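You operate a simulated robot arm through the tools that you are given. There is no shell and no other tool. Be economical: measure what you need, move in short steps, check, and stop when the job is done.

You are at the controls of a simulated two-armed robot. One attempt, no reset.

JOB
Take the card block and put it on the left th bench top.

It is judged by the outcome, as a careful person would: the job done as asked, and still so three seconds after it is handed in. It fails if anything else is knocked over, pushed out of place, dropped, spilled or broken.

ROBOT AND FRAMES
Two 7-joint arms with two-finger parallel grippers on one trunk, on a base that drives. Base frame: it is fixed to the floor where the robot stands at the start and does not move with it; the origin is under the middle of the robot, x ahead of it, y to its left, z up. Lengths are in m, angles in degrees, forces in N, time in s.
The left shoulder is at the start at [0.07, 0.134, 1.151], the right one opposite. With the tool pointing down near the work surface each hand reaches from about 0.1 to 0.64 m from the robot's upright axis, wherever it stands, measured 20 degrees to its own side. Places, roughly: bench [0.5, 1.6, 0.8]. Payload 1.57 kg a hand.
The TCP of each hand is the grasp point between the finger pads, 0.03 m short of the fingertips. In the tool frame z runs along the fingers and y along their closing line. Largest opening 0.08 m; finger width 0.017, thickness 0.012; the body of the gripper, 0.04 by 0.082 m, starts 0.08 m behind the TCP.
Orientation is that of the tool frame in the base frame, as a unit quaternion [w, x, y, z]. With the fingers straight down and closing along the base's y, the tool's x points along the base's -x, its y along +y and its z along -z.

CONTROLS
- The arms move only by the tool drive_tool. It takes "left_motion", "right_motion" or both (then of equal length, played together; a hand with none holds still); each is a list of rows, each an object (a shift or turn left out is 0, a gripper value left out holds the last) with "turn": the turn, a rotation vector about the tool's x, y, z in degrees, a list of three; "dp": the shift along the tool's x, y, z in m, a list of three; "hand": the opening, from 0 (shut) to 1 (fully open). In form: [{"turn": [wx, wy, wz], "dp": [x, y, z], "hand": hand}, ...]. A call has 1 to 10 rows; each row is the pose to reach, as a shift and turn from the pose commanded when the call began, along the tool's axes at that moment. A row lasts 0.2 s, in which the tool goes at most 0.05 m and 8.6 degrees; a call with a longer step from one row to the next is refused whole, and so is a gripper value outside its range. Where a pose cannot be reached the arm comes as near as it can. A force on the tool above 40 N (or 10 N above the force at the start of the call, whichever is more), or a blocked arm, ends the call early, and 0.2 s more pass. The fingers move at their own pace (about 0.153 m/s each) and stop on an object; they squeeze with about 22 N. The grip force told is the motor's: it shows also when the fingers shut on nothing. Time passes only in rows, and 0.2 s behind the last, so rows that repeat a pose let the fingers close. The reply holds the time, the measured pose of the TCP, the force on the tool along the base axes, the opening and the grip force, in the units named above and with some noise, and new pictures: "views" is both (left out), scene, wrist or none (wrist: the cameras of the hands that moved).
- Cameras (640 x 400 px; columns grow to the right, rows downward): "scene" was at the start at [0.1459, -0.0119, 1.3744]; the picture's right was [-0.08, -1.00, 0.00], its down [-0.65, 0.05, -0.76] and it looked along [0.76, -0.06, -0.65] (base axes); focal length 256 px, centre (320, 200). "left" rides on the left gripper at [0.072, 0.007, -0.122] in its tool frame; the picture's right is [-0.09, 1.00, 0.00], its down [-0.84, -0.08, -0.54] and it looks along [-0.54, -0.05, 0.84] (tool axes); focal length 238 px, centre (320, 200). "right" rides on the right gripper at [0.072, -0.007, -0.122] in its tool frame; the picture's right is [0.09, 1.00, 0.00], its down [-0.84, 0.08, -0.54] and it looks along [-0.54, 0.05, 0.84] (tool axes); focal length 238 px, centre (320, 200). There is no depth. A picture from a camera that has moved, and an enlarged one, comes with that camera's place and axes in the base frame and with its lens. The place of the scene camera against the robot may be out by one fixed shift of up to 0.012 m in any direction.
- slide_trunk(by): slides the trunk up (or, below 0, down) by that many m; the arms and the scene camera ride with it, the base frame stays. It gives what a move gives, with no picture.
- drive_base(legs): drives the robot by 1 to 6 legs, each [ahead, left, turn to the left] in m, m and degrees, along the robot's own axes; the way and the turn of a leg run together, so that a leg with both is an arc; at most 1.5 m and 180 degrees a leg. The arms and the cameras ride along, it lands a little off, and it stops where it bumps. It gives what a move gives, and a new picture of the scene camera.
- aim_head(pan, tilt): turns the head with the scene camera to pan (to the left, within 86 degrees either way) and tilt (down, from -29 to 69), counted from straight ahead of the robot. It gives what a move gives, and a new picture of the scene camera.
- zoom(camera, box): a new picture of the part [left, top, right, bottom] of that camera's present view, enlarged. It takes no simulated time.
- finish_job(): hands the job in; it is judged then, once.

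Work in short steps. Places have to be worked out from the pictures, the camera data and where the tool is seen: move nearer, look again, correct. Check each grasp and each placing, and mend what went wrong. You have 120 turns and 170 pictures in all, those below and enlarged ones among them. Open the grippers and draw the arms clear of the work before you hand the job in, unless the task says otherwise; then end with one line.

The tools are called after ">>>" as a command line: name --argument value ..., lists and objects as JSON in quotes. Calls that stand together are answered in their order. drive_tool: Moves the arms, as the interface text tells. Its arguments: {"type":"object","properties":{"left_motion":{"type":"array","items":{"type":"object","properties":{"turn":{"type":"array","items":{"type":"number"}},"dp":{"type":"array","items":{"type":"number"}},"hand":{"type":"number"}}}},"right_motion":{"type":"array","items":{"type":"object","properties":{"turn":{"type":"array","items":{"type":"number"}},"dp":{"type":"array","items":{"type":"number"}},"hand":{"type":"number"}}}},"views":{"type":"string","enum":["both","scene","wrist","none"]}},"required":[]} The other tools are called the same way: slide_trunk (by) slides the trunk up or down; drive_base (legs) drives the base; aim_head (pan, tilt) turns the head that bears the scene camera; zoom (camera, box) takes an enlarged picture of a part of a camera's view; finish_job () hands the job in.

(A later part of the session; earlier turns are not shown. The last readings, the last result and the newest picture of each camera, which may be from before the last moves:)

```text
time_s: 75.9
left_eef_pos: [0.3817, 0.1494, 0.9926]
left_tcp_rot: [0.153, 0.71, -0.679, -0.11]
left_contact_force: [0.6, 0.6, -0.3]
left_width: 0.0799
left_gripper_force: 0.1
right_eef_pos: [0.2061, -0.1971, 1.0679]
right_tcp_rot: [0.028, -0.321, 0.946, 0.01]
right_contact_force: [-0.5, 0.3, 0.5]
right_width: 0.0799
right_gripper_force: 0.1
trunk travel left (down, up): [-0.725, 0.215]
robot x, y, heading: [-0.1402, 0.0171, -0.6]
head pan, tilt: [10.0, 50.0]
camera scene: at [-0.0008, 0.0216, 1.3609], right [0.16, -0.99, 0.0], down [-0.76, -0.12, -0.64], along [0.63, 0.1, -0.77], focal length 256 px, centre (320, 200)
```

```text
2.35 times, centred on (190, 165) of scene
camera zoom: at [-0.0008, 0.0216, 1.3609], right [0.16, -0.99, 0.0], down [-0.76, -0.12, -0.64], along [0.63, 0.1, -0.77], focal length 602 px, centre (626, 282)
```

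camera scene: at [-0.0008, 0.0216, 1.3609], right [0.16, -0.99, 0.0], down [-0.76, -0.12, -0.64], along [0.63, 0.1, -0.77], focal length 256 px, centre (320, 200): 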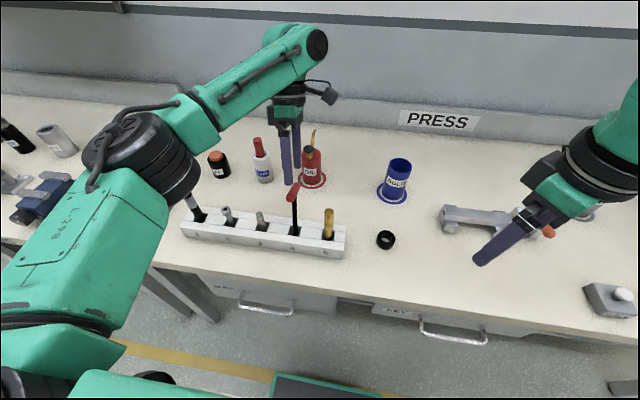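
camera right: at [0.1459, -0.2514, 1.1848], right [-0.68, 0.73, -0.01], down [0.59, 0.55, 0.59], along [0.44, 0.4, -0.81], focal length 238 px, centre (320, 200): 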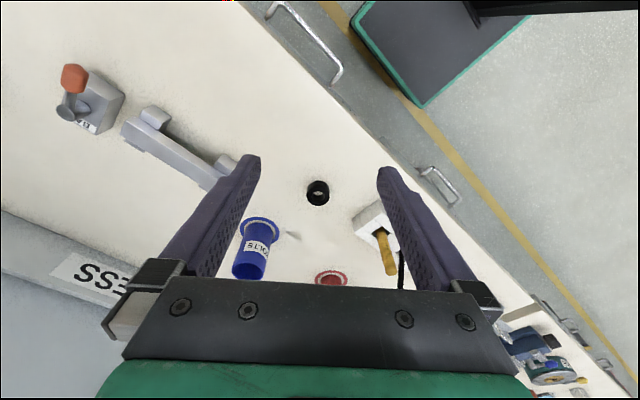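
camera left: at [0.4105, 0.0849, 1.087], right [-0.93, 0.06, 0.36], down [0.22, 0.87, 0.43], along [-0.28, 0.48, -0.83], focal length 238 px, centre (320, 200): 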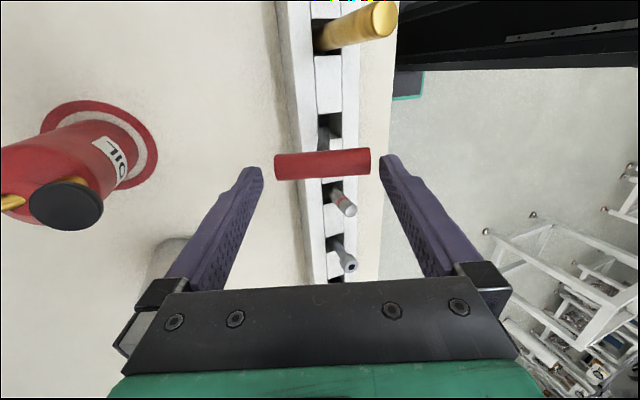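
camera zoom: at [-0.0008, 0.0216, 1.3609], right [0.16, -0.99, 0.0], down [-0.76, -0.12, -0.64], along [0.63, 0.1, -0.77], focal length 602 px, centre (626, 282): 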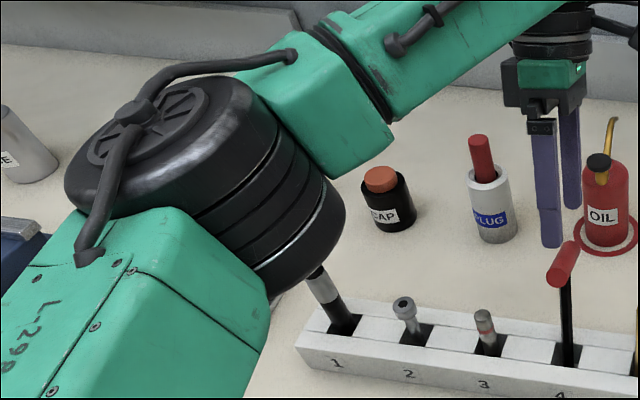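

The elbow drum hangs low near item 1, which is the likely contact. I raise the trunk 0.12 m (raising the shoulder and elbow) and bring the hand back down to the same standoff.

>>> slide_trunk --by 0.12

>>> drive_tool --left_motion '[{"dp": [-0.0015, -0.011, 0.028]}, {"dp": [-0.0031, -0.022, 0.056]}, {"dp": [-0.0046, -0.033, 0.084]}, {"dp": [-0.0062, -0.044, 0.1116]}, {"dp": [-0.0062, -0.044, 0.1116]}]' --views "both"

```text
time_s: 77.4
left_eef_pos: [0.3813, 0.1493, 1.1123]
left_tcp_rot: [0.151, 0.709, -0.68, -0.11]
left_contact_force: [-0.7, -0.1, 0.5]
left_width: 0.0799
left_gripper_force: 0.0
right_eef_pos: [0.2049, -0.1979, 1.1859]
right_tcp_rot: [0.028, -0.321, 0.947, 0.009]
right_contact_force: [0.5, -0.5, 0.3]
right_width: 0.0799
right_gripper_force: 0.0
trunk travel left (down, up): [-0.845, 0.095]
robot x, y, heading: [-0.141, 0.0122, -0.7]
head pan, tilt: [10.0, 50.0]
```

```text
time_s: 78.6
left_eef_pos: [0.3834, 0.1493, 0.9931]
left_tcp_rot: [0.152, 0.71, -0.679, -0.11]
left_contact_force: [0.3, -1.1, 0.3]
left_width: 0.08
left_gripper_force: 0.1
right_eef_pos: [0.2052, -0.1968, 1.1871]
right_tcp_rot: [0.028, -0.321, 0.947, 0.01]
right_contact_force: [-0.8, -0.6, 1.0]
right_width: 0.08
right_gripper_force: 0.0
trunk travel left (down, up): [-0.845, 0.095]
robot x, y, heading: [-0.1365, 0.0168, -0.8]
head pan, tilt: [10.0, 50.0]
camera scene: at [-0.0013, 0.0213, 1.4809], right [0.16, -0.99, 0.0], down [-0.76, -0.12, -0.64], along [0.63, 0.1, -0.77], focal length 256 px, centre (320, 200)
camera left: at [0.4244, 0.0871, 1.1127], right [-0.93, 0.06, 0.36], down [0.22, 0.87, 0.43], along [-0.29, 0.48, -0.83], focal length 238 px, centre (320, 200)
```

scene: 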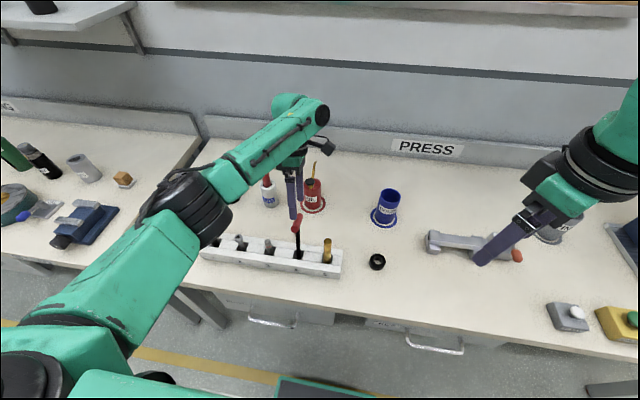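
left: 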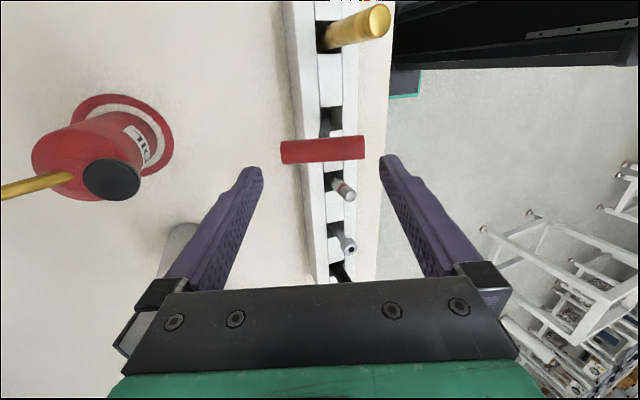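

The elbow still hangs above the rack. A more stretched arm keeps the elbow off the bench, so I lift the hand, back the base off 0.12 m, return the trunk, and reach out again.

>>> drive_tool --left_motion '[{"dp": [0.0015, 0.011, -0.028]}, {"dp": [0.0031, 0.022, -0.056]}, {"dp": [0.0046, 0.033, -0.084]}, {"dp": [0.0062, 0.044, -0.1116]}, {"dp": [0.0075, 0.055, -0.14]}, {"dp": [0.009, 0.066, -0.167]}, {"dp": [0.009, 0.066, -0.167]}]' --views "none"

>>> drive_base --legs '[[-0.12, 0, 0.8]]'

>>> slide_trunk --by -0.12

```text
time_s: 80.2
left_eef_pos: [0.3827, 0.149, 1.1719]
left_tcp_rot: [0.153, 0.71, -0.679, -0.11]
left_contact_force: [0.3, 0.6, -0.1]
left_width: 0.0799
left_gripper_force: 0.0
right_eef_pos: [0.2072, -0.1973, 1.1869]
right_tcp_rot: [0.028, -0.322, 0.946, 0.011]
right_contact_force: [0.6, -0.5, 0.8]
right_width: 0.0802
right_gripper_force: 0.1
trunk travel left (down, up): [-0.845, 0.095]
robot x, y, heading: [-0.1404, 0.0152, -1.0]
head pan, tilt: [10.0, 50.0]
```

```text
time_s: 81.5
left_eef_pos: [0.2616, 0.1565, 1.1702]
left_tcp_rot: [0.154, 0.714, -0.674, -0.109]
left_contact_force: [0.1, 0.6, -0.2]
left_width: 0.0802
left_gripper_force: 0.0
right_eef_pos: [0.0916, -0.1924, 1.1859]
right_tcp_rot: [0.026, -0.328, 0.944, 0.01]
right_contact_force: [0.4, -0.1, 0.8]
right_width: 0.08
right_gripper_force: 0.1
trunk travel left (down, up): [-0.845, 0.095]
robot x, y, heading: [-0.2623, 0.0167, 0.0]
head pan, tilt: [10.0, 50.0]
camera scene: at [-0.1185, 0.0239, 1.4806], right [0.17, -0.98, 0.0], down [-0.76, -0.13, -0.64], along [0.63, 0.11, -0.77], focal length 256 px, centre (320, 200)
```

scene: 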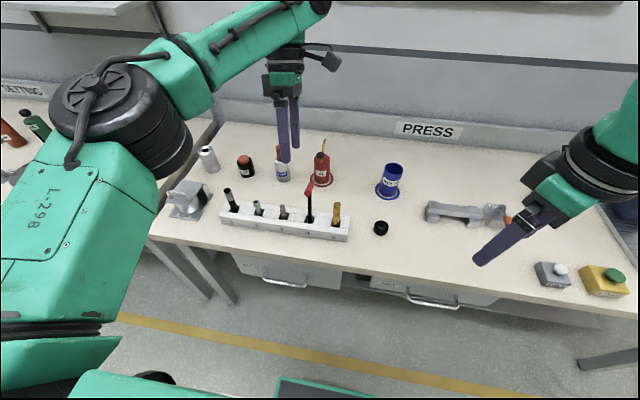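

```text
time_s: 83.0
left_eef_pos: [0.2598, 0.1559, 1.0515]
left_tcp_rot: [0.153, 0.715, -0.674, -0.109]
left_contact_force: [0.4, -0.2, -0.2]
left_width: 0.0801
left_gripper_force: 0.1
right_eef_pos: [0.0883, -0.1914, 1.0659]
right_tcp_rot: [0.028, -0.328, 0.944, 0.009]
right_contact_force: [-0.8, -0.5, -0.3]
right_width: 0.0798
right_gripper_force: 0.0
trunk travel left (down, up): [-0.725, 0.215]
robot x, y, heading: [-0.2631, 0.0171, 0.1]
head pan, tilt: [10.0, 50.0]
```

Rack items look undisturbed. I reach forward to the standoff over the T-handle.

>>> drive_tool --left_motion '[{"dp": [0.003, -0.033, -0.003]}, {"dp": [0.006, -0.066, -0.006]}, {"dp": [0.009, -0.1, -0.008]}, {"dp": [0.0125, -0.1315, -0.008]}, {"dp": [0.0125, -0.1315, -0.008]}]' --views "both"

```text
time_s: 84.2
left_eef_pos: [0.2781, 0.1644, 1.013]
left_tcp_rot: [0.153, 0.714, -0.674, -0.11]
left_contact_force: [-0.4, 0.0, -0.4]
left_width: 0.0802
left_gripper_force: 0.1
left hand out of reach, approached as far as the arm can: row 1, 2, 3, 4, 5
right_eef_pos: [0.0875, -0.1919, 1.0655]
right_tcp_rot: [0.027, -0.327, 0.944, 0.01]
right_contact_force: [0.6, -0.5, -0.1]
right_width: 0.0799
right_gripper_force: 0.1
trunk travel left (down, up): [-0.725, 0.215]
robot x, y, heading: [-0.2621, 0.0136, 0.1]
head pan, tilt: [10.0, 50.0]
camera scene: at [-0.122, 0.0239, 1.3609], right [0.17, -0.98, 0.0], down [-0.75, -0.13, -0.64], along [0.63, 0.11, -0.77], focal length 256 px, centre (320, 200)
camera left: at [0.3206, 0.1023, 1.1326], right [-0.93, 0.05, 0.36], down [0.21, 0.88, 0.43], along [-0.29, 0.48, -0.83], focal length 238 px, centre (320, 200)
```

scene: 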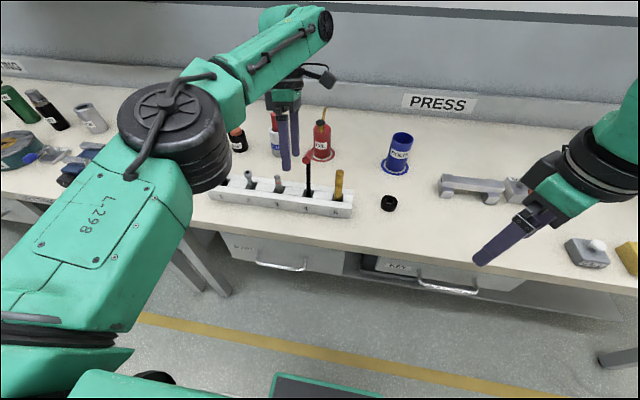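
left: 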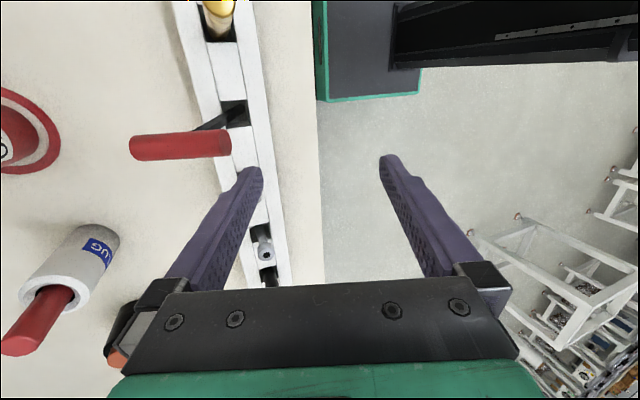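

The tilted attitude is out of reach. New plan: go back to the closer stance, level the hand at original yaw, grip the handle across its sides with a vertical hand, and then tilt the hand to bring the T upright. I raise and level the hand first.

>>> drive_tool --left_motion '[{"turn": [5, -0.5, 0], "dp": [0.001, 0.007, -0.02]}, {"turn": [10, -1, 0], "dp": [0.002, 0.015, -0.04]}, {"turn": [15, -1.5, 0], "dp": [0.003, 0.022, -0.06]}, {"turn": [20, -2, 0], "dp": [0.004, 0.03, -0.08]}, {"turn": [23.2, -2.4, 0], "dp": [0.004, 0.03, -0.08]}, {"turn": [23.2, -2.4, 0], "dp": [0.004, 0.03, -0.08]}]' --views "none"

>>> drive_tool --left_motion '[{"turn": [0, 0, 8.5]}, {"turn": [0, 0, 17]}, {"turn": [0, 0, 25.5]}, {"turn": [0, 0, 34]}, {"turn": [0, 0, 42.5]}, {"turn": [0, 0, 51]}, {"turn": [0, 0, 59.5]}, {"turn": [0, 0, 68]}, {"turn": [0, 0, 76.5]}, {"turn": [0, 0, 85]}]' --views "none"

>>> drive_base --legs '[[0.12, 0, 0]]'

```text
time_s: 85.5
left_eef_pos: [0.2784, 0.1645, 1.099]
left_tcp_rot: [-0.007, 0.729, -0.684, 0.014]
left_contact_force: [-0.2, -0.5, 0.2]
left_width: 0.0799
left_gripper_force: 0.1
right_eef_pos: [0.0886, -0.1919, 1.0662]
right_tcp_rot: [0.028, -0.328, 0.944, 0.01]
right_contact_force: [-0.2, 0.0, 0.3]
right_width: 0.0801
right_gripper_force: 0.0
trunk travel left (down, up): [-0.725, 0.215]
robot x, y, heading: [-0.2587, 0.0188, -0.1]
head pan, tilt: [10.0, 50.0]
```

```text
time_s: 87.8
left_eef_pos: [0.2804, 0.1632, 1.0991]
left_tcp_rot: [0.014, -0.073, 0.997, -0.005]
left_contact_force: [-0.4, -0.6, -0.1]
left_width: 0.0801
left_gripper_force: 0.1
right_eef_pos: [0.0886, -0.1924, 1.0675]
right_tcp_rot: [0.028, -0.328, 0.944, 0.01]
right_contact_force: [0.1, -0.1, -0.3]
right_width: 0.0799
right_gripper_force: 0.1
trunk travel left (down, up): [-0.725, 0.215]
robot x, y, heading: [-0.2603, 0.0141, -0.3]
head pan, tilt: [10.0, 50.0]
```

```text
time_s: 89.0
left_eef_pos: [0.4022, 0.1634, 1.0986]
left_tcp_rot: [0.016, -0.074, 0.997, -0.005]
left_contact_force: [-0.3, -0.6, 0.5]
left_width: 0.08
left_gripper_force: 0.0
right_eef_pos: [0.2102, -0.1921, 1.0681]
right_tcp_rot: [0.028, -0.327, 0.944, 0.009]
right_contact_force: [0.4, -0.3, -0.3]
right_width: 0.0801
right_gripper_force: 0.1
trunk travel left (down, up): [-0.725, 0.215]
robot x, y, heading: [-0.136, 0.0162, 0.1]
head pan, tilt: [10.0, 50.0]
camera scene: at [-0.0002, 0.0237, 1.3611], right [0.17, -0.98, 0.0], down [-0.75, -0.13, -0.64], along [0.63, 0.11, -0.77], focal length 256 px, centre (320, 200)
```

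scene: 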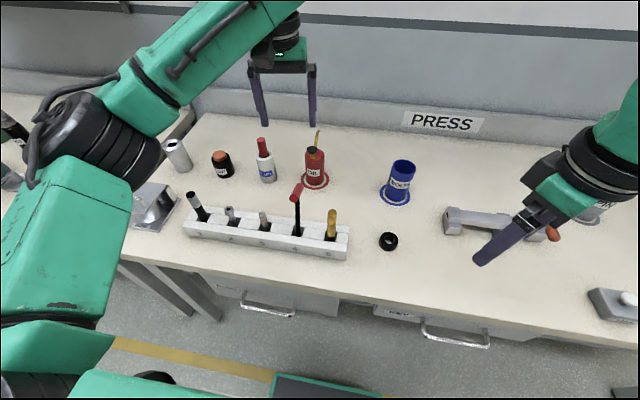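

I move the levelled hand to just above the handle, yaw 7° to match it, with a narrow opening.

>>> drive_tool --left_motion '[{"turn": [0, 0, 4], "dp": [0.02, -0.004, 0.02], "hand": 0.5}, {"turn": [0, 0, 7], "dp": [0.04, -0.008, 0.05]}, {"turn": [0, 0, 7], "dp": [0.0515, -0.0099, 0.0766]}, {"turn": [0, 0, 7], "dp": [0.0515, -0.0099, 0.0766]}]' --views "wrist"

```text
time_s: 90.0
left_eef_pos: [0.3558, 0.1456, 1.0233]
left_tcp_rot: [0.016, -0.013, 1.0, -0.005]
left_contact_force: [-0.7, -0.1, -0.3]
left_width: 0.04
left_gripper_force: 0.0
right_eef_pos: [0.2113, -0.1921, 1.0677]
right_tcp_rot: [0.027, -0.327, 0.945, 0.01]
right_contact_force: [0.0, 0.0, -0.1]
right_width: 0.0802
right_gripper_force: 0.0
trunk travel left (down, up): [-0.725, 0.215]
robot x, y, heading: [-0.139, 0.0164, -0.3]
head pan, tilt: [10.0, 50.0]
camera left: at [0.2792, 0.1534, 1.1421], right [0.07, 1.0, -0.01], down [0.82, -0.05, 0.57], along [0.57, -0.04, -0.82], focal length 238 px, centre (320, 200)
```

left: 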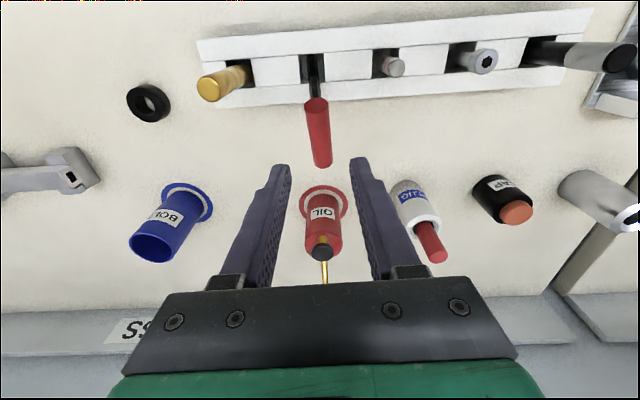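

The handle is centred between the fingers. I lower 0.086 m with a 5 mm shift and close.

>>> drive_tool --left_motion '[{"dp": [0.003, 0, 0.03]}, {"dp": [0.005, 0, 0.06]}, {"dp": [0.005, 0, 0.075]}, {"dp": [0.005, 0, 0.086]}, {"dp": [0.005, 0, 0.086]}, {"dp": [0.005, 0, 0.086], "hand": 0.25}, {"dp": [0.005, 0, 0.086], "hand": 0.1}, {"dp": [0.005, 0, 0.086], "hand": 0.1}]' --views "wrist"

>>> zoom --camera "scene" --box '[220, 150, 360, 260]'

```text
time_s: 91.8
left_eef_pos: [0.353, 0.1442, 0.9348]
left_tcp_rot: [0.016, -0.014, 1.0, -0.004]
left_contact_force: [-0.9, 0.6, -0.6]
left_width: 0.019
left_gripper_force: 22.0
right_eef_pos: [0.2127, -0.1924, 1.0674]
right_tcp_rot: [0.028, -0.327, 0.945, 0.01]
right_contact_force: [0.0, 0.7, 0.5]
right_width: 0.0799
right_gripper_force: 0.0
trunk travel left (down, up): [-0.725, 0.215]
robot x, y, heading: [-0.1358, 0.0165, -0.3]
head pan, tilt: [10.0, 50.0]
camera left: at [0.2779, 0.1507, 1.0541], right [0.07, 1.0, -0.01], down [0.82, -0.05, 0.57], along [0.57, -0.04, -0.82], focal length 238 px, centre (320, 200)
```

left: 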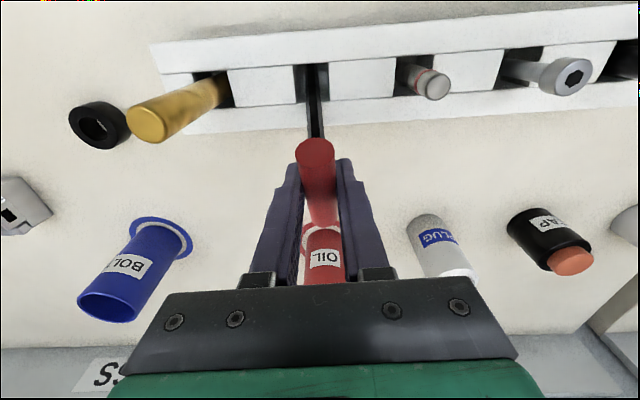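

```text
3.64 times, centred on (290, 205) of scene
camera zoom: at [0.0016, 0.0238, 1.3609], right [0.17, -0.98, 0.0], down [-0.75, -0.13, -0.64], along [0.63, 0.11, -0.77], focal length 930 px, centre (429, 182)
```

zoom: 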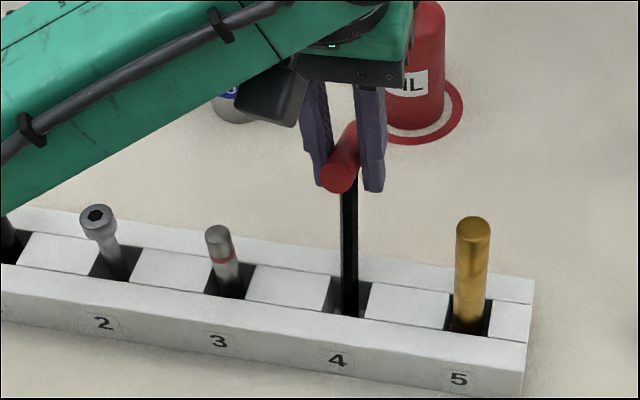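

Gripped. I swing the T upright: tilt the hand 22.6° about y while carrying the handle back over the slot with about 8 mm lift.

>>> drive_tool --left_motion '[{"turn": [0, -3.8, 0], "dp": [0.006, -0.0003, -0.005]}, {"turn": [0, -7.6, 0], "dp": [0.0123, -0.0006, -0.0094]}, {"turn": [0, -11.4, 0], "dp": [0.02, -0.0009, -0.0125]}, {"turn": [0, -15.1, 0], "dp": [0.0278, -0.0012, -0.0155]}, {"turn": [0, -18.9, 0], "dp": [0.0356, -0.0015, -0.017]}, {"turn": [0, -22.6, 0], "dp": [0.0435, -0.0018, -0.0182]}, {"turn": [0, -22.6, 0], "dp": [0.0435, -0.0018, -0.0182]}]' --views "wrist"

>>> zoom --camera "scene" --box '[240, 170, 360, 260]'

```text
time_s: 93.4
left_eef_pos: [0.3116, 0.1418, 0.9507]
left_tcp_rot: [0.212, -0.014, 0.977, -0.001]
left_contact_force: [-0.8, 0.2, -0.6]
left_width: 0.0191
left_gripper_force: 22.3
right_eef_pos: [0.2126, -0.1921, 1.0668]
right_tcp_rot: [0.029, -0.327, 0.945, 0.01]
right_contact_force: [-0.4, -0.1, -0.2]
right_width: 0.0799
right_gripper_force: 0.1
trunk travel left (down, up): [-0.725, 0.215]
robot x, y, heading: [-0.1379, 0.0161, -0.2]
head pan, tilt: [10.0, 50.0]
camera left: at [0.1939, 0.1471, 1.0325], right [0.06, 1.0, 0.03], down [0.54, -0.06, 0.84], along [0.84, -0.03, -0.54], focal length 238 px, centre (320, 200)
```

left: 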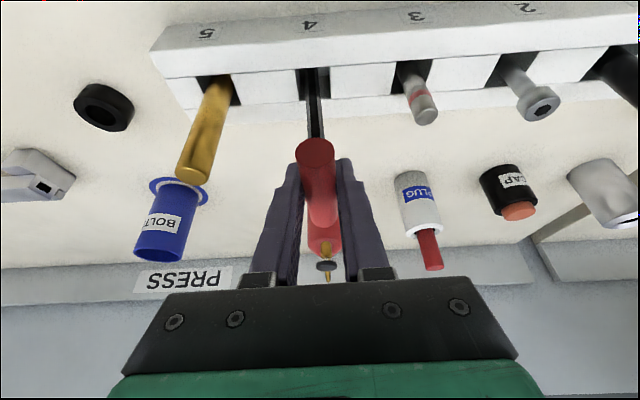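

```text
4.44 times, centred on (300, 215) of scene
camera zoom: at [0.002, 0.0237, 1.3609], right [0.17, -0.98, 0.0], down [-0.75, -0.13, -0.64], along [0.63, 0.11, -0.77], focal length 1136 px, centre (409, 133)
```

zoom: 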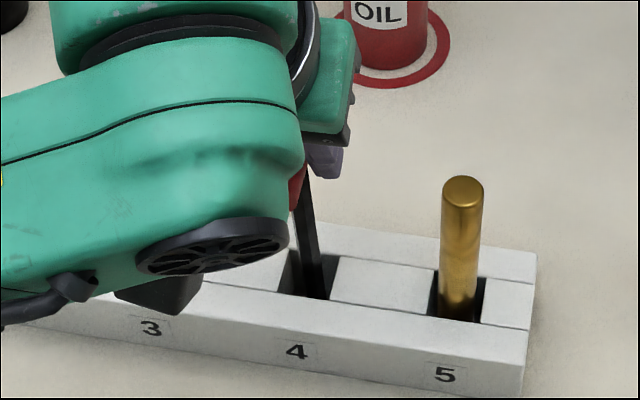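

Now the shaft is visible in the wrist view. I enlarge it to measure its tilt precisely.

>>> zoom --camera "left" --box '[240, 40, 400, 240]'

```text
2.00 times, centred on (320, 140) of left
camera zoom: at [0.1939, 0.1471, 1.0325], right [0.06, 1.0, 0.03], down [0.54, -0.06, 0.84], along [0.84, -0.03, -0.54], focal length 477 px, centre (320, 320)
```

zoom: 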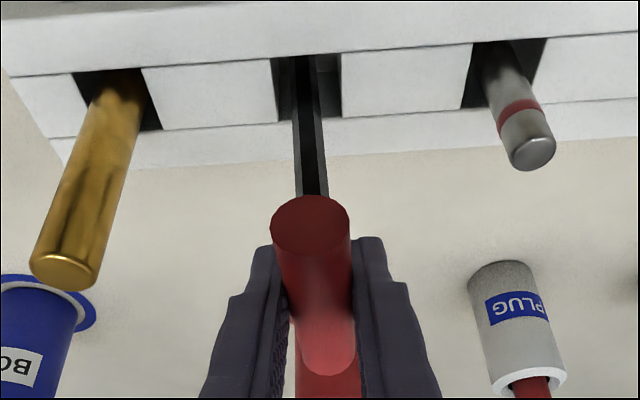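

The shaft is within ~1° in y and about 2° too far +x by the handle's slope; it is centred in the slot. I apply a 1.5°/0.5° correction and lower vertically 12 mm.

>>> drive_tool --left_motion '[{"turn": [-0.5, -1.5, 0]}, {"turn": [-0.5, -1.5, 0], "dp": [0.0017, 0, 0.0036]}, {"turn": [-0.5, -1.5, 0], "dp": [0.0033, 0, 0.0073]}, {"turn": [-0.5, -1.5, 0], "dp": [0.005, 0, 0.0109]}, {"turn": [-0.5, -1.5, 0], "dp": [0.005, 0, 0.0109]}]' --views "none"

```text
time_s: 94.6
left_eef_pos: [0.3099, 0.1399, 0.942]
left_tcp_rot: [0.228, -0.016, 0.974, 0.003]
left_contact_force: [2.0, -0.8, 17.0]
left_width: 0.0191
left_gripper_force: 21.9
right_eef_pos: [0.2101, -0.1924, 1.0675]
right_tcp_rot: [0.029, -0.327, 0.944, 0.01]
right_contact_force: [-1.0, -0.4, 0.2]
right_width: 0.0802
right_gripper_force: 0.0
trunk travel left (down, up): [-0.725, 0.215]
robot x, y, heading: [-0.1362, 0.0179, -0.0]
head pan, tilt: [10.0, 50.0]
```

Seated with 17 N. I ease up 3 mm to lighten the press and re-measure the tilt.

>>> drive_tool --left_motion '[{"dp": [-0.0011, 0, -0.0023]}, {"dp": [-0.0011, 0, -0.0023]}]' --views "none"

>>> zoom --camera "left" --box '[260, 60, 380, 220]'

>>> zoom --camera "scene" --box '[260, 180, 360, 255]'

```text
time_s: 95.2
left_eef_pos: [0.31, 0.1404, 0.9431]
left_tcp_rot: [0.225, -0.015, 0.974, 0.004]
left_contact_force: [3.6, 0.5, 8.7]
left_width: 0.0188
left_gripper_force: 22.4
right_eef_pos: [0.2109, -0.1938, 1.066]
right_tcp_rot: [0.027, -0.327, 0.945, 0.01]
right_contact_force: [-0.8, -0.4, -0.5]
right_width: 0.0802
right_gripper_force: 0.1
trunk travel left (down, up): [-0.725, 0.215]
robot x, y, heading: [-0.1316, 0.0142, -0.2]
head pan, tilt: [10.0, 50.0]
```

```text
2.50 times, centred on (320, 140) of left
camera zoom: at [0.1914, 0.1457, 1.0207], right [0.05, 1.0, 0.04], down [0.52, -0.06, 0.85], along [0.85, -0.03, -0.52], focal length 596 px, centre (320, 350)
```

zoom: 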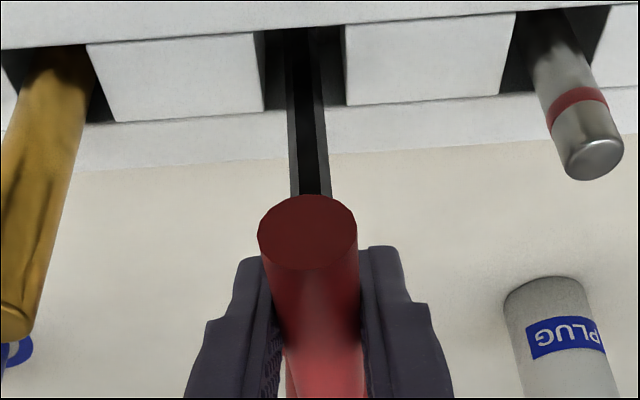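

```text
5.33 times, centred on (310, 218) of scene
camera zoom: at [0.0009, 0.0232, 1.361], right [0.17, -0.98, 0.0], down [-0.75, -0.13, -0.64], along [0.63, 0.11, -0.77], focal length 1363 px, centre (373, 107)
```

zoom: 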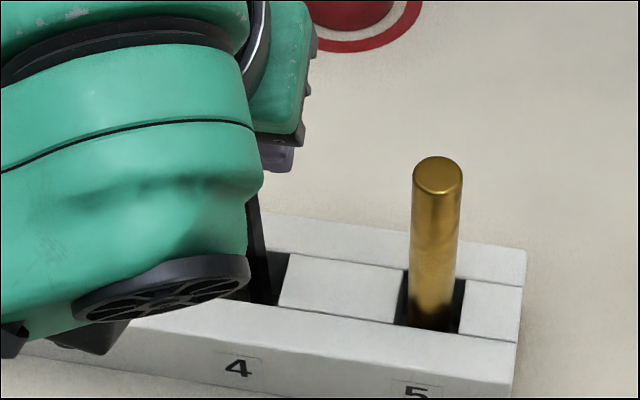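

Tilt is now below about 0.5° in y. I ease off another 2 mm of press and open a small amount.

>>> drive_tool --left_motion '[{"dp": [-0.0008, 0, -0.0016]}, {"dp": [-0.0008, 0, -0.0016], "hand": 0.26}, {"dp": [-0.0008, 0, -0.0016], "hand": 0.3}, {"dp": [-0.0008, 0, -0.0016], "hand": 0.3}]' --views "none"

>>> zoom --camera "left" --box '[240, 40, 400, 240]'

```text
time_s: 96.2
left_eef_pos: [0.3092, 0.1422, 0.9425]
left_tcp_rot: [0.225, -0.015, 0.974, 0.003]
left_contact_force: [-0.3, 0.7, -0.6]
left_width: 0.024
left_gripper_force: 0.1
right_eef_pos: [0.2113, -0.1908, 1.0667]
right_tcp_rot: [0.027, -0.327, 0.945, 0.009]
right_contact_force: [-0.1, -0.7, 0.3]
right_width: 0.0798
right_gripper_force: 0.0
trunk travel left (down, up): [-0.725, 0.215]
robot x, y, heading: [-0.1334, 0.0133, -0.2]
head pan, tilt: [10.0, 50.0]
```

```text
2.00 times, centred on (320, 140) of left
camera zoom: at [0.1916, 0.1462, 1.0218], right [0.05, 1.0, 0.04], down [0.52, -0.06, 0.85], along [0.85, -0.03, -0.52], focal length 477 px, centre (320, 320)
```

zoom: 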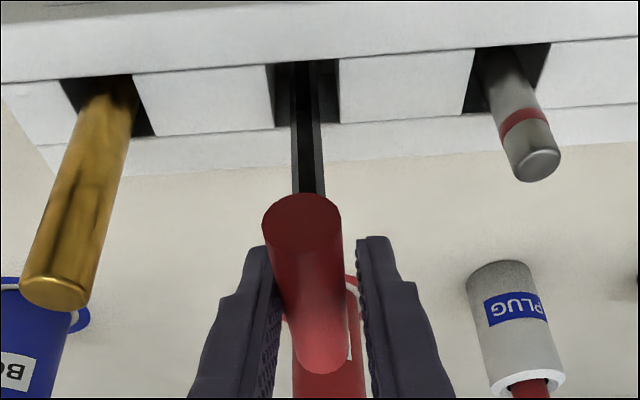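

It has tipped about 1.3° onto the −y finger but holds in x. I push it back +3 mm in y, then retreat the finger 1 mm to see if it stands.

>>> drive_tool --left_motion '[{"dp": [0, 0.0015, 0]}, {"dp": [0, 0.003, 0]}, {"dp": [0, 0.003, 0]}, {"dp": [0, 0.0015, 0]}, {"dp": [0, 0.0015, 0]}]' --views "none"

>>> zoom --camera "left" --box '[240, 40, 400, 240]'

```text
time_s: 97.4
left_eef_pos: [0.3095, 0.1429, 0.944]
left_tcp_rot: [0.225, -0.015, 0.974, 0.002]
left_contact_force: [0.5, 0.1, 0.7]
left_width: 0.024
left_gripper_force: 0.0
right_eef_pos: [0.212, -0.1919, 1.0665]
right_tcp_rot: [0.027, -0.327, 0.945, 0.01]
right_contact_force: [0.5, -0.1, -0.9]
right_width: 0.0797
right_gripper_force: 0.1
trunk travel left (down, up): [-0.725, 0.215]
robot x, y, heading: [-0.1371, 0.0153, -0.3]
head pan, tilt: [10.0, 50.0]
```

```text
2.00 times, centred on (320, 140) of left
camera zoom: at [0.1916, 0.1479, 1.0215], right [0.05, 1.0, 0.04], down [0.52, -0.06, 0.85], along [0.85, -0.03, -0.52], focal length 477 px, centre (320, 320)
```

zoom: 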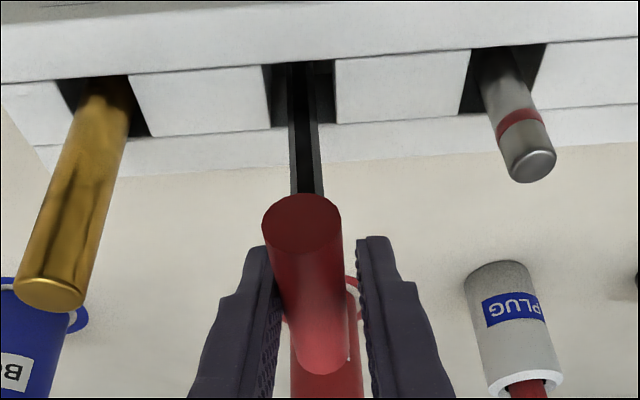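

It still follows the −y finger though measured nearly vertical. I push it another 3 mm and retreat 1.5 mm, and watch whether it separates.

>>> drive_tool --left_motion '[{"dp": [0, 0.0015, 0]}, {"dp": [0, 0.003, 0]}, {"dp": [0, 0.003, 0]}, {"dp": [0, 0.0022, 0]}, {"dp": [0, 0.0015, 0]}, {"dp": [0, 0.0015, 0]}]' --views "none"

>>> zoom --camera "left" --box '[240, 40, 400, 240]'

```text
time_s: 98.8
left_eef_pos: [0.3105, 0.144, 0.9434]
left_tcp_rot: [0.225, -0.015, 0.974, 0.004]
left_contact_force: [0.0, -0.3, -0.6]
left_width: 0.0243
left_gripper_force: 0.0
right_eef_pos: [0.211, -0.1906, 1.0669]
right_tcp_rot: [0.028, -0.328, 0.944, 0.01]
right_contact_force: [-0.6, 0.1, 0.2]
right_width: 0.0802
right_gripper_force: 0.0
trunk travel left (down, up): [-0.725, 0.215]
robot x, y, heading: [-0.1359, 0.0119, -0.1]
head pan, tilt: [10.0, 50.0]
```

```text
2.00 times, centred on (320, 140) of left
camera zoom: at [0.1918, 0.1488, 1.0218], right [0.05, 1.0, 0.04], down [0.52, -0.06, 0.85], along [0.85, -0.03, -0.52], focal length 477 px, centre (320, 320)
```

zoom: 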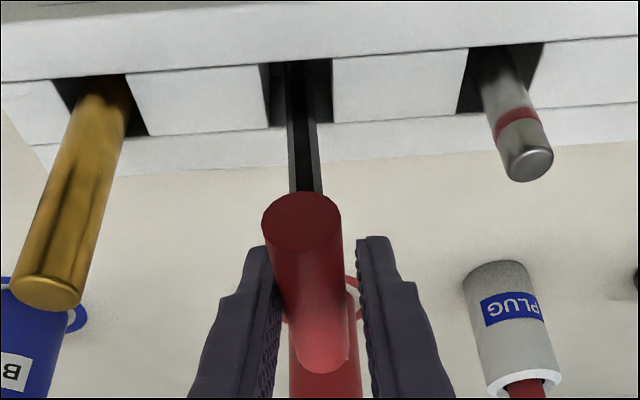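

Still following. I repeat with a larger push (4.5 mm, retreat 1.5 mm).

>>> drive_tool --left_motion '[{"dp": [0, 0.0015, 0]}, {"dp": [0, 0.003, 0]}, {"dp": [0, 0.0045, 0]}, {"dp": [0, 0.0045, 0]}, {"dp": [0, 0.0035, 0]}, {"dp": [0, 0.0025, 0]}, {"dp": [0, 0.0025, 0]}]' --views "none"

>>> zoom --camera "left" --box '[240, 40, 400, 240]'

```text
time_s: 100.4
left_eef_pos: [0.31, 0.1472, 0.9434]
left_tcp_rot: [0.224, -0.015, 0.974, 0.003]
left_contact_force: [-0.3, 0.3, -0.3]
left_width: 0.0239
left_gripper_force: 0.2
right_eef_pos: [0.2116, -0.1924, 1.0662]
right_tcp_rot: [0.027, -0.327, 0.945, 0.009]
right_contact_force: [-0.4, -0.4, 0.6]
right_width: 0.08
right_gripper_force: 0.1
trunk travel left (down, up): [-0.725, 0.215]
robot x, y, heading: [-0.1375, 0.0141, -0.1]
head pan, tilt: [10.0, 50.0]
```

```text
2.00 times, centred on (320, 140) of left
camera zoom: at [0.1913, 0.1514, 1.0216], right [0.05, 1.0, 0.04], down [0.52, -0.06, 0.85], along [0.85, -0.03, -0.52], focal length 477 px, centre (320, 320)
```

zoom: 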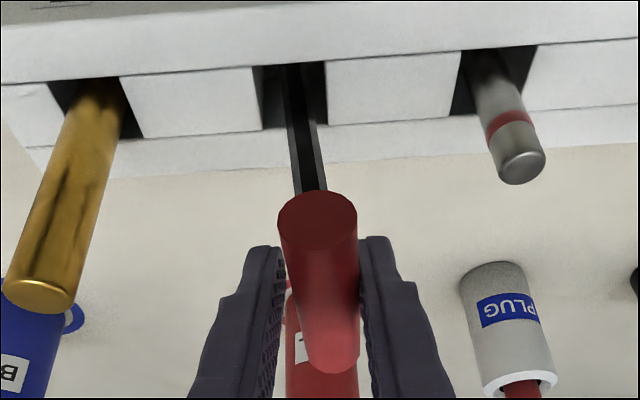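

It flipped over to the +y finger, so the balance point lies between, handle y≈0.144. I push it back 5.5 mm to −y and then retreat 1.5 mm.

>>> drive_tool --left_motion '[{"dp": [0, -0.0015, 0]}, {"dp": [0, -0.003, 0]}, {"dp": [0, -0.0042, 0]}, {"dp": [0, -0.005, 0]}, {"dp": [0, -0.005, 0]}, {"dp": [0, -0.0042, 0]}, {"dp": [0, -0.0035, 0]}, {"dp": [0, -0.0035, 0]}]' --views "none"

>>> zoom --camera "left" --box '[240, 40, 400, 240]'

```text
time_s: 102.2
left_eef_pos: [0.3103, 0.1438, 0.9435]
left_tcp_rot: [0.224, -0.014, 0.975, 0.004]
left_contact_force: [0.2, 0.6, 0.1]
left_width: 0.0241
left_gripper_force: 0.2
right_eef_pos: [0.2123, -0.1918, 1.0668]
right_tcp_rot: [0.028, -0.327, 0.945, 0.01]
right_contact_force: [-0.5, 0.0, 0.6]
right_width: 0.0798
right_gripper_force: 0.1
trunk travel left (down, up): [-0.725, 0.215]
robot x, y, heading: [-0.1355, 0.0159, 0.1]
head pan, tilt: [10.0, 50.0]
```

```text
2.00 times, centred on (320, 140) of left
camera zoom: at [0.1913, 0.1474, 1.0215], right [0.05, 1.0, 0.04], down [0.52, -0.06, 0.85], along [0.85, -0.03, -0.52], focal length 477 px, centre (320, 320)
```

zoom: 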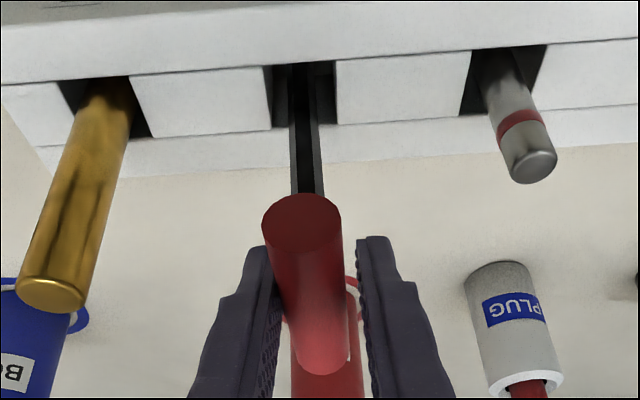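

It is close to balance, but my pushes are too brisk. I push it +3.5 mm at 2.5 mm/s, hold, then retreat slowly.

>>> drive_tool --left_motion '[{"dp": [0, 0.0006, 0]}, {"dp": [0, 0.0012, 0]}, {"dp": [0, 0.0018, 0]}, {"dp": [0, 0.0023, 0]}, {"dp": [0, 0.0028, 0]}, {"dp": [0, 0.0031, 0]}, {"dp": [0, 0.0033, 0]}, {"dp": [0, 0.0033, 0]}, {"dp": [0, 0.0028, 0]}, {"dp": [0, 0.0023, 0]}]' --views "none"

>>> zoom --camera "left" --box '[240, 40, 400, 240]'

```text
time_s: 104.4
left_eef_pos: [0.3084, 0.1465, 0.9438]
left_tcp_rot: [0.225, -0.015, 0.974, 0.004]
left_contact_force: [-0.3, -0.4, -0.6]
left_width: 0.0238
left_gripper_force: 0.1
right_eef_pos: [0.2114, -0.1922, 1.0659]
right_tcp_rot: [0.028, -0.327, 0.944, 0.01]
right_contact_force: [-0.3, -0.6, -0.5]
right_width: 0.0801
right_gripper_force: 0.0
trunk travel left (down, up): [-0.725, 0.215]
robot x, y, heading: [-0.1378, 0.0129, 0.0]
head pan, tilt: [10.0, 50.0]
```

```text
2.00 times, centred on (320, 140) of left
camera zoom: at [0.1914, 0.1501, 1.0215], right [0.05, 1.0, 0.04], down [0.52, -0.06, 0.85], along [0.85, -0.03, -0.52], focal length 477 px, centre (320, 320)
```

zoom: 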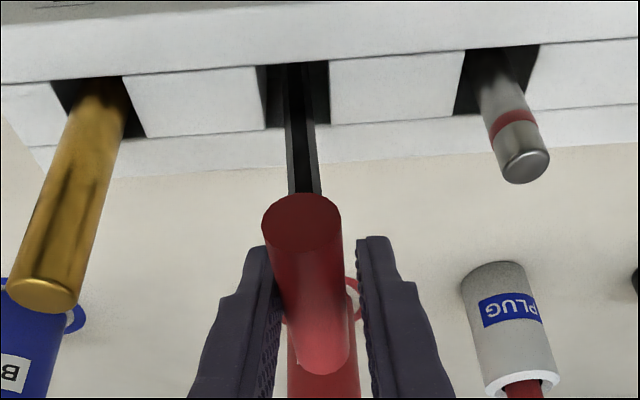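

Still on the −y finger (handle y≈0.144). I push 2 mm more very slowly and retreat 0.8 mm.

>>> drive_tool --left_motion '[{"dp": [0, 0.0004, 0]}, {"dp": [0, 0.0008, 0]}, {"dp": [0, 0.0012, 0]}, {"dp": [0, 0.0015, 0]}, {"dp": [0, 0.0018, 0]}, {"dp": [0, 0.002, 0]}, {"dp": [0, 0.002, 0]}, {"dp": [0, 0.0016, 0]}, {"dp": [0, 0.0012, 0]}, {"dp": [0, 0.0012, 0]}]' --views "none"

>>> zoom --camera "left" --box '[240, 40, 400, 240]'

```text
time_s: 106.6
left_eef_pos: [0.3097, 0.1472, 0.943]
left_tcp_rot: [0.224, -0.014, 0.974, 0.003]
left_contact_force: [-0.3, 0.0, 0.0]
left_width: 0.0236
left_gripper_force: 0.0
right_eef_pos: [0.2122, -0.1919, 1.0678]
right_tcp_rot: [0.028, -0.327, 0.945, 0.011]
right_contact_force: [-1.1, 0.0, 0.5]
right_width: 0.0801
right_gripper_force: 0.0
trunk travel left (down, up): [-0.725, 0.215]
robot x, y, heading: [-0.1372, 0.0156, -0.1]
head pan, tilt: [10.0, 50.0]
```

```text
2.00 times, centred on (320, 140) of left
camera zoom: at [0.1915, 0.1516, 1.0214], right [0.05, 1.0, 0.04], down [0.52, -0.06, 0.85], along [0.85, -0.03, -0.52], focal length 477 px, centre (320, 320)
```

zoom: 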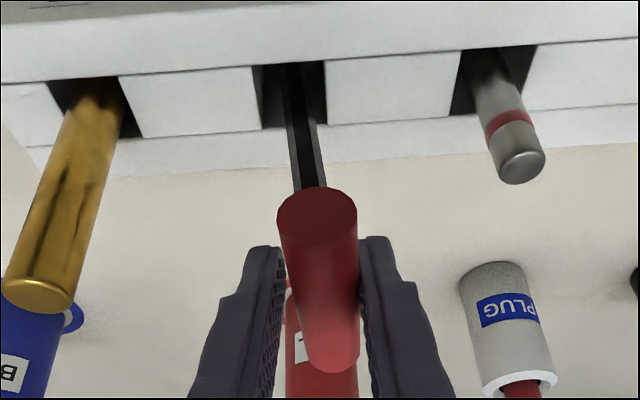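

It crossed to the +y finger again. Possibly its flat-footed rest is simply further +y than the finger allows, so I move the hand +2 mm and see if the handle detaches from the +y finger.

>>> drive_tool --left_motion '[{"dp": [0, 0.0006, 0]}, {"dp": [0, 0.0012, 0]}, {"dp": [0, 0.0018, 0]}, {"dp": [0, 0.0022, 0]}, {"dp": [0, 0.0022, 0]}]' --views "none"

>>> zoom --camera "left" --box '[240, 40, 400, 240]'

```text
time_s: 107.8
left_eef_pos: [0.3096, 0.1497, 0.9433]
left_tcp_rot: [0.224, -0.014, 0.975, 0.003]
left_contact_force: [-0.1, 0.2, 0.0]
left_width: 0.024
left_gripper_force: 0.1
right_eef_pos: [0.2104, -0.192, 1.067]
right_tcp_rot: [0.028, -0.328, 0.944, 0.009]
right_contact_force: [0.4, 0.1, -0.3]
right_width: 0.0798
right_gripper_force: 0.0
trunk travel left (down, up): [-0.725, 0.215]
robot x, y, heading: [-0.132, 0.0136, -0.2]
head pan, tilt: [10.0, 50.0]
```

```text
2.00 times, centred on (320, 140) of left
camera zoom: at [0.1917, 0.1544, 1.0216], right [0.05, 1.0, 0.04], down [0.52, -0.06, 0.85], along [0.85, -0.03, -0.52], focal length 477 px, centre (320, 320)
```

zoom: 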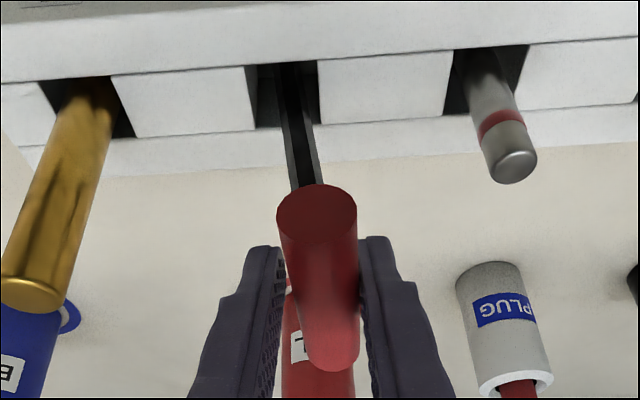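

Still no free standing: likely a residual lean in x that I can't see from here. I tilt the right hand in place so its camera looks along +y at the T from the side.

>>> drive_tool --right_motion '[{"turn": [-6.3, -5, 0.4]}, {"turn": [-12.6, -9.9, 0.7]}, {"turn": [-18.8, -14.9, 1.1]}, {"turn": [-25.1, -19.8, 1.4]}, {"turn": [-31.4, -24.8, 1.8]}, {"turn": [-31.4, -24.8, 1.8]}]' --views "wrist"

```text
time_s: 109.2
left_eef_pos: [0.3097, 0.1501, 0.9437]
left_tcp_rot: [0.224, -0.014, 0.974, 0.003]
left_contact_force: [-1.1, 0.8, -0.3]
left_width: 0.0239
left_gripper_force: 0.1
right_eef_pos: [0.193, -0.1615, 1.0903]
right_tcp_rot: [0.139, -0.297, 0.884, 0.333]
right_contact_force: [0.1, 0.0, -0.4]
right_width: 0.0798
right_gripper_force: 0.1
right hand out of reach, approached as far as the arm can: row 1, 2, 3, 4, 5, 6
trunk travel left (down, up): [-0.725, 0.215]
robot x, y, heading: [-0.1357, 0.0158, -0.1]
head pan, tilt: [10.0, 50.0]
camera right: at [0.1352, -0.2781, 1.1448], right [-0.69, 0.56, 0.46], down [0.58, 0.05, 0.81], along [0.43, 0.83, -0.36], focal length 238 px, centre (320, 200)
```

right: 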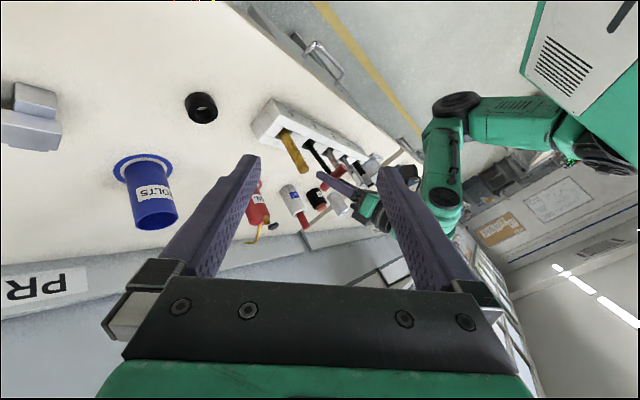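

Excellent view from the side. I enlarge the T region.

>>> zoom --camera "right" --box '[260, 110, 360, 210]'

```text
4.00 times, centred on (310, 160) of right
camera zoom: at [0.1352, -0.2781, 1.1448], right [-0.69, 0.56, 0.46], down [0.58, 0.05, 0.81], along [0.43, 0.83, -0.36], focal length 953 px, centre (360, 360)
```

zoom: 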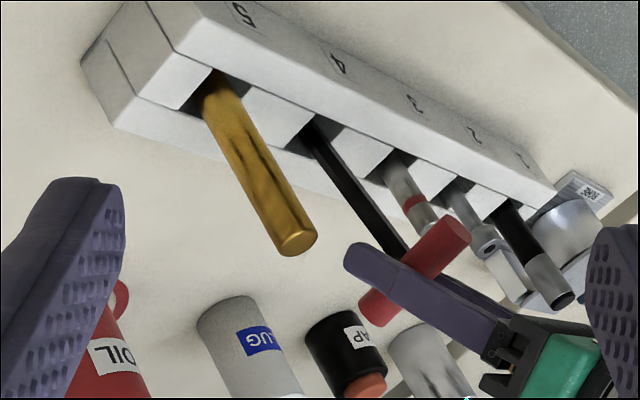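

Side view obtained. I enlarge further for a precise comparison of the shaft with its upright neighbours.

>>> zoom --camera "right" --box '[285, 118, 335, 178]'

>>> zoom --camera "right" --box '[320, 130, 410, 195]'

```text
6.67 times, centred on (310, 148) of right
camera zoom: at [0.1352, -0.2781, 1.1448], right [-0.69, 0.56, 0.46], down [0.58, 0.05, 0.81], along [0.43, 0.83, -0.36], focal length 1589 px, centre (387, 547)
```

zoom: 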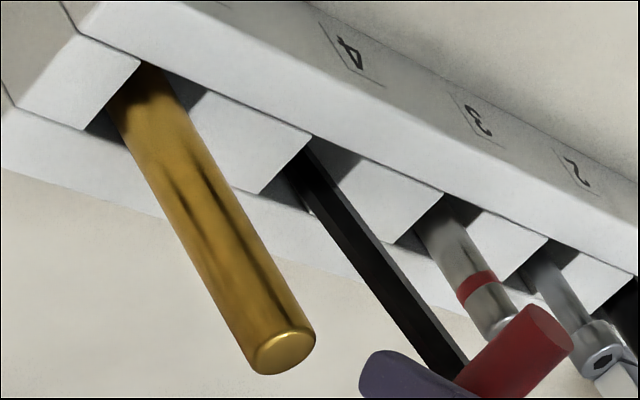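

```text
6.15 times, centred on (365, 162) of right
camera zoom: at [0.1352, -0.2781, 1.1448], right [-0.69, 0.56, 0.46], down [0.58, 0.05, 0.81], along [0.43, 0.83, -0.36], focal length 1467 px, centre (43, 431)
```

zoom: 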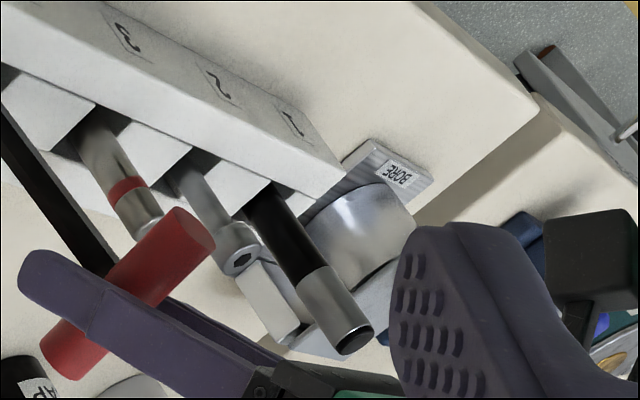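

Measured against vertical (gold and item 1 check out within 0.6°), the shaft leans 4° toward the robot (−x) and about 2° to +y. I re-grip, lift 3 mm, and correct by tilting 4° toward +x with a 9 mm shift.

>>> drive_tool --left_motion '[{"hand": 0.1}, {"hand": 0.1}, {"hand": 0.1, "dp": [-0.0013, 0, -0.0027]}, {"turn": [0, 2, 0], "dp": [-0.0054, -0.001, -0.0008]}, {"turn": [0, 4, 0], "dp": [-0.0094, -0.0015, 0.0012]}, {"turn": [0, 4, 0], "dp": [-0.0094, -0.0015, 0.0012]}]' --views "none"

>>> zoom --camera "right" --box '[285, 118, 335, 178]'

>>> zoom --camera "left" --box '[260, 60, 380, 220]'

```text
time_s: 110.6
left_eef_pos: [0.3192, 0.1486, 0.9456]
left_tcp_rot: [0.19, -0.015, 0.982, 0.003]
left_contact_force: [0.0, 0.2, -1.2]
left_width: 0.019
left_gripper_force: 22.0
right_eef_pos: [0.1938, -0.1611, 1.0891]
right_tcp_rot: [0.138, -0.298, 0.884, 0.333]
right_contact_force: [-0.1, -0.3, 0.3]
right_width: 0.0801
right_gripper_force: 0.1
trunk travel left (down, up): [-0.725, 0.215]
robot x, y, heading: [-0.1335, 0.0155, 0.0]
head pan, tilt: [10.0, 50.0]
```

```text
6.67 times, centred on (310, 148) of right
camera zoom: at [0.1356, -0.2779, 1.1448], right [-0.69, 0.56, 0.46], down [0.58, 0.05, 0.81], along [0.43, 0.83, -0.36], focal length 1589 px, centre (387, 547)
```

zoom: 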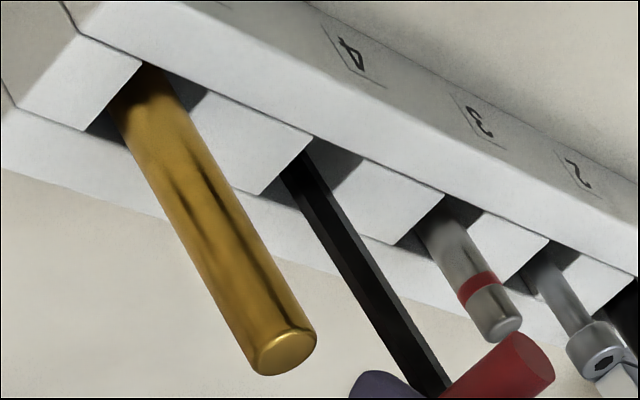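

```text
2.50 times, centred on (320, 140) of left
camera zoom: at [0.2061, 0.153, 1.032], right [0.06, 1.0, 0.03], down [0.58, -0.06, 0.81], along [0.82, -0.03, -0.58], focal length 596 px, centre (320, 350)
```

zoom: 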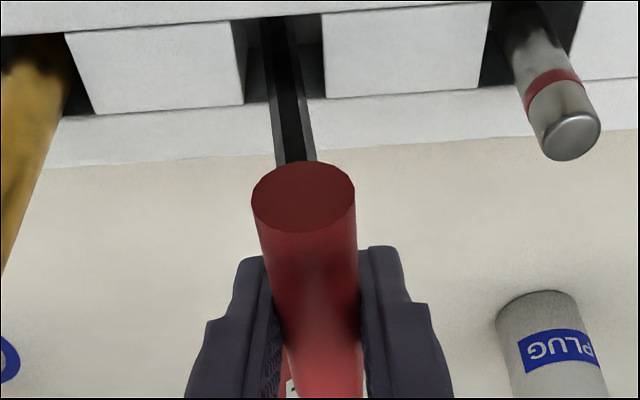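

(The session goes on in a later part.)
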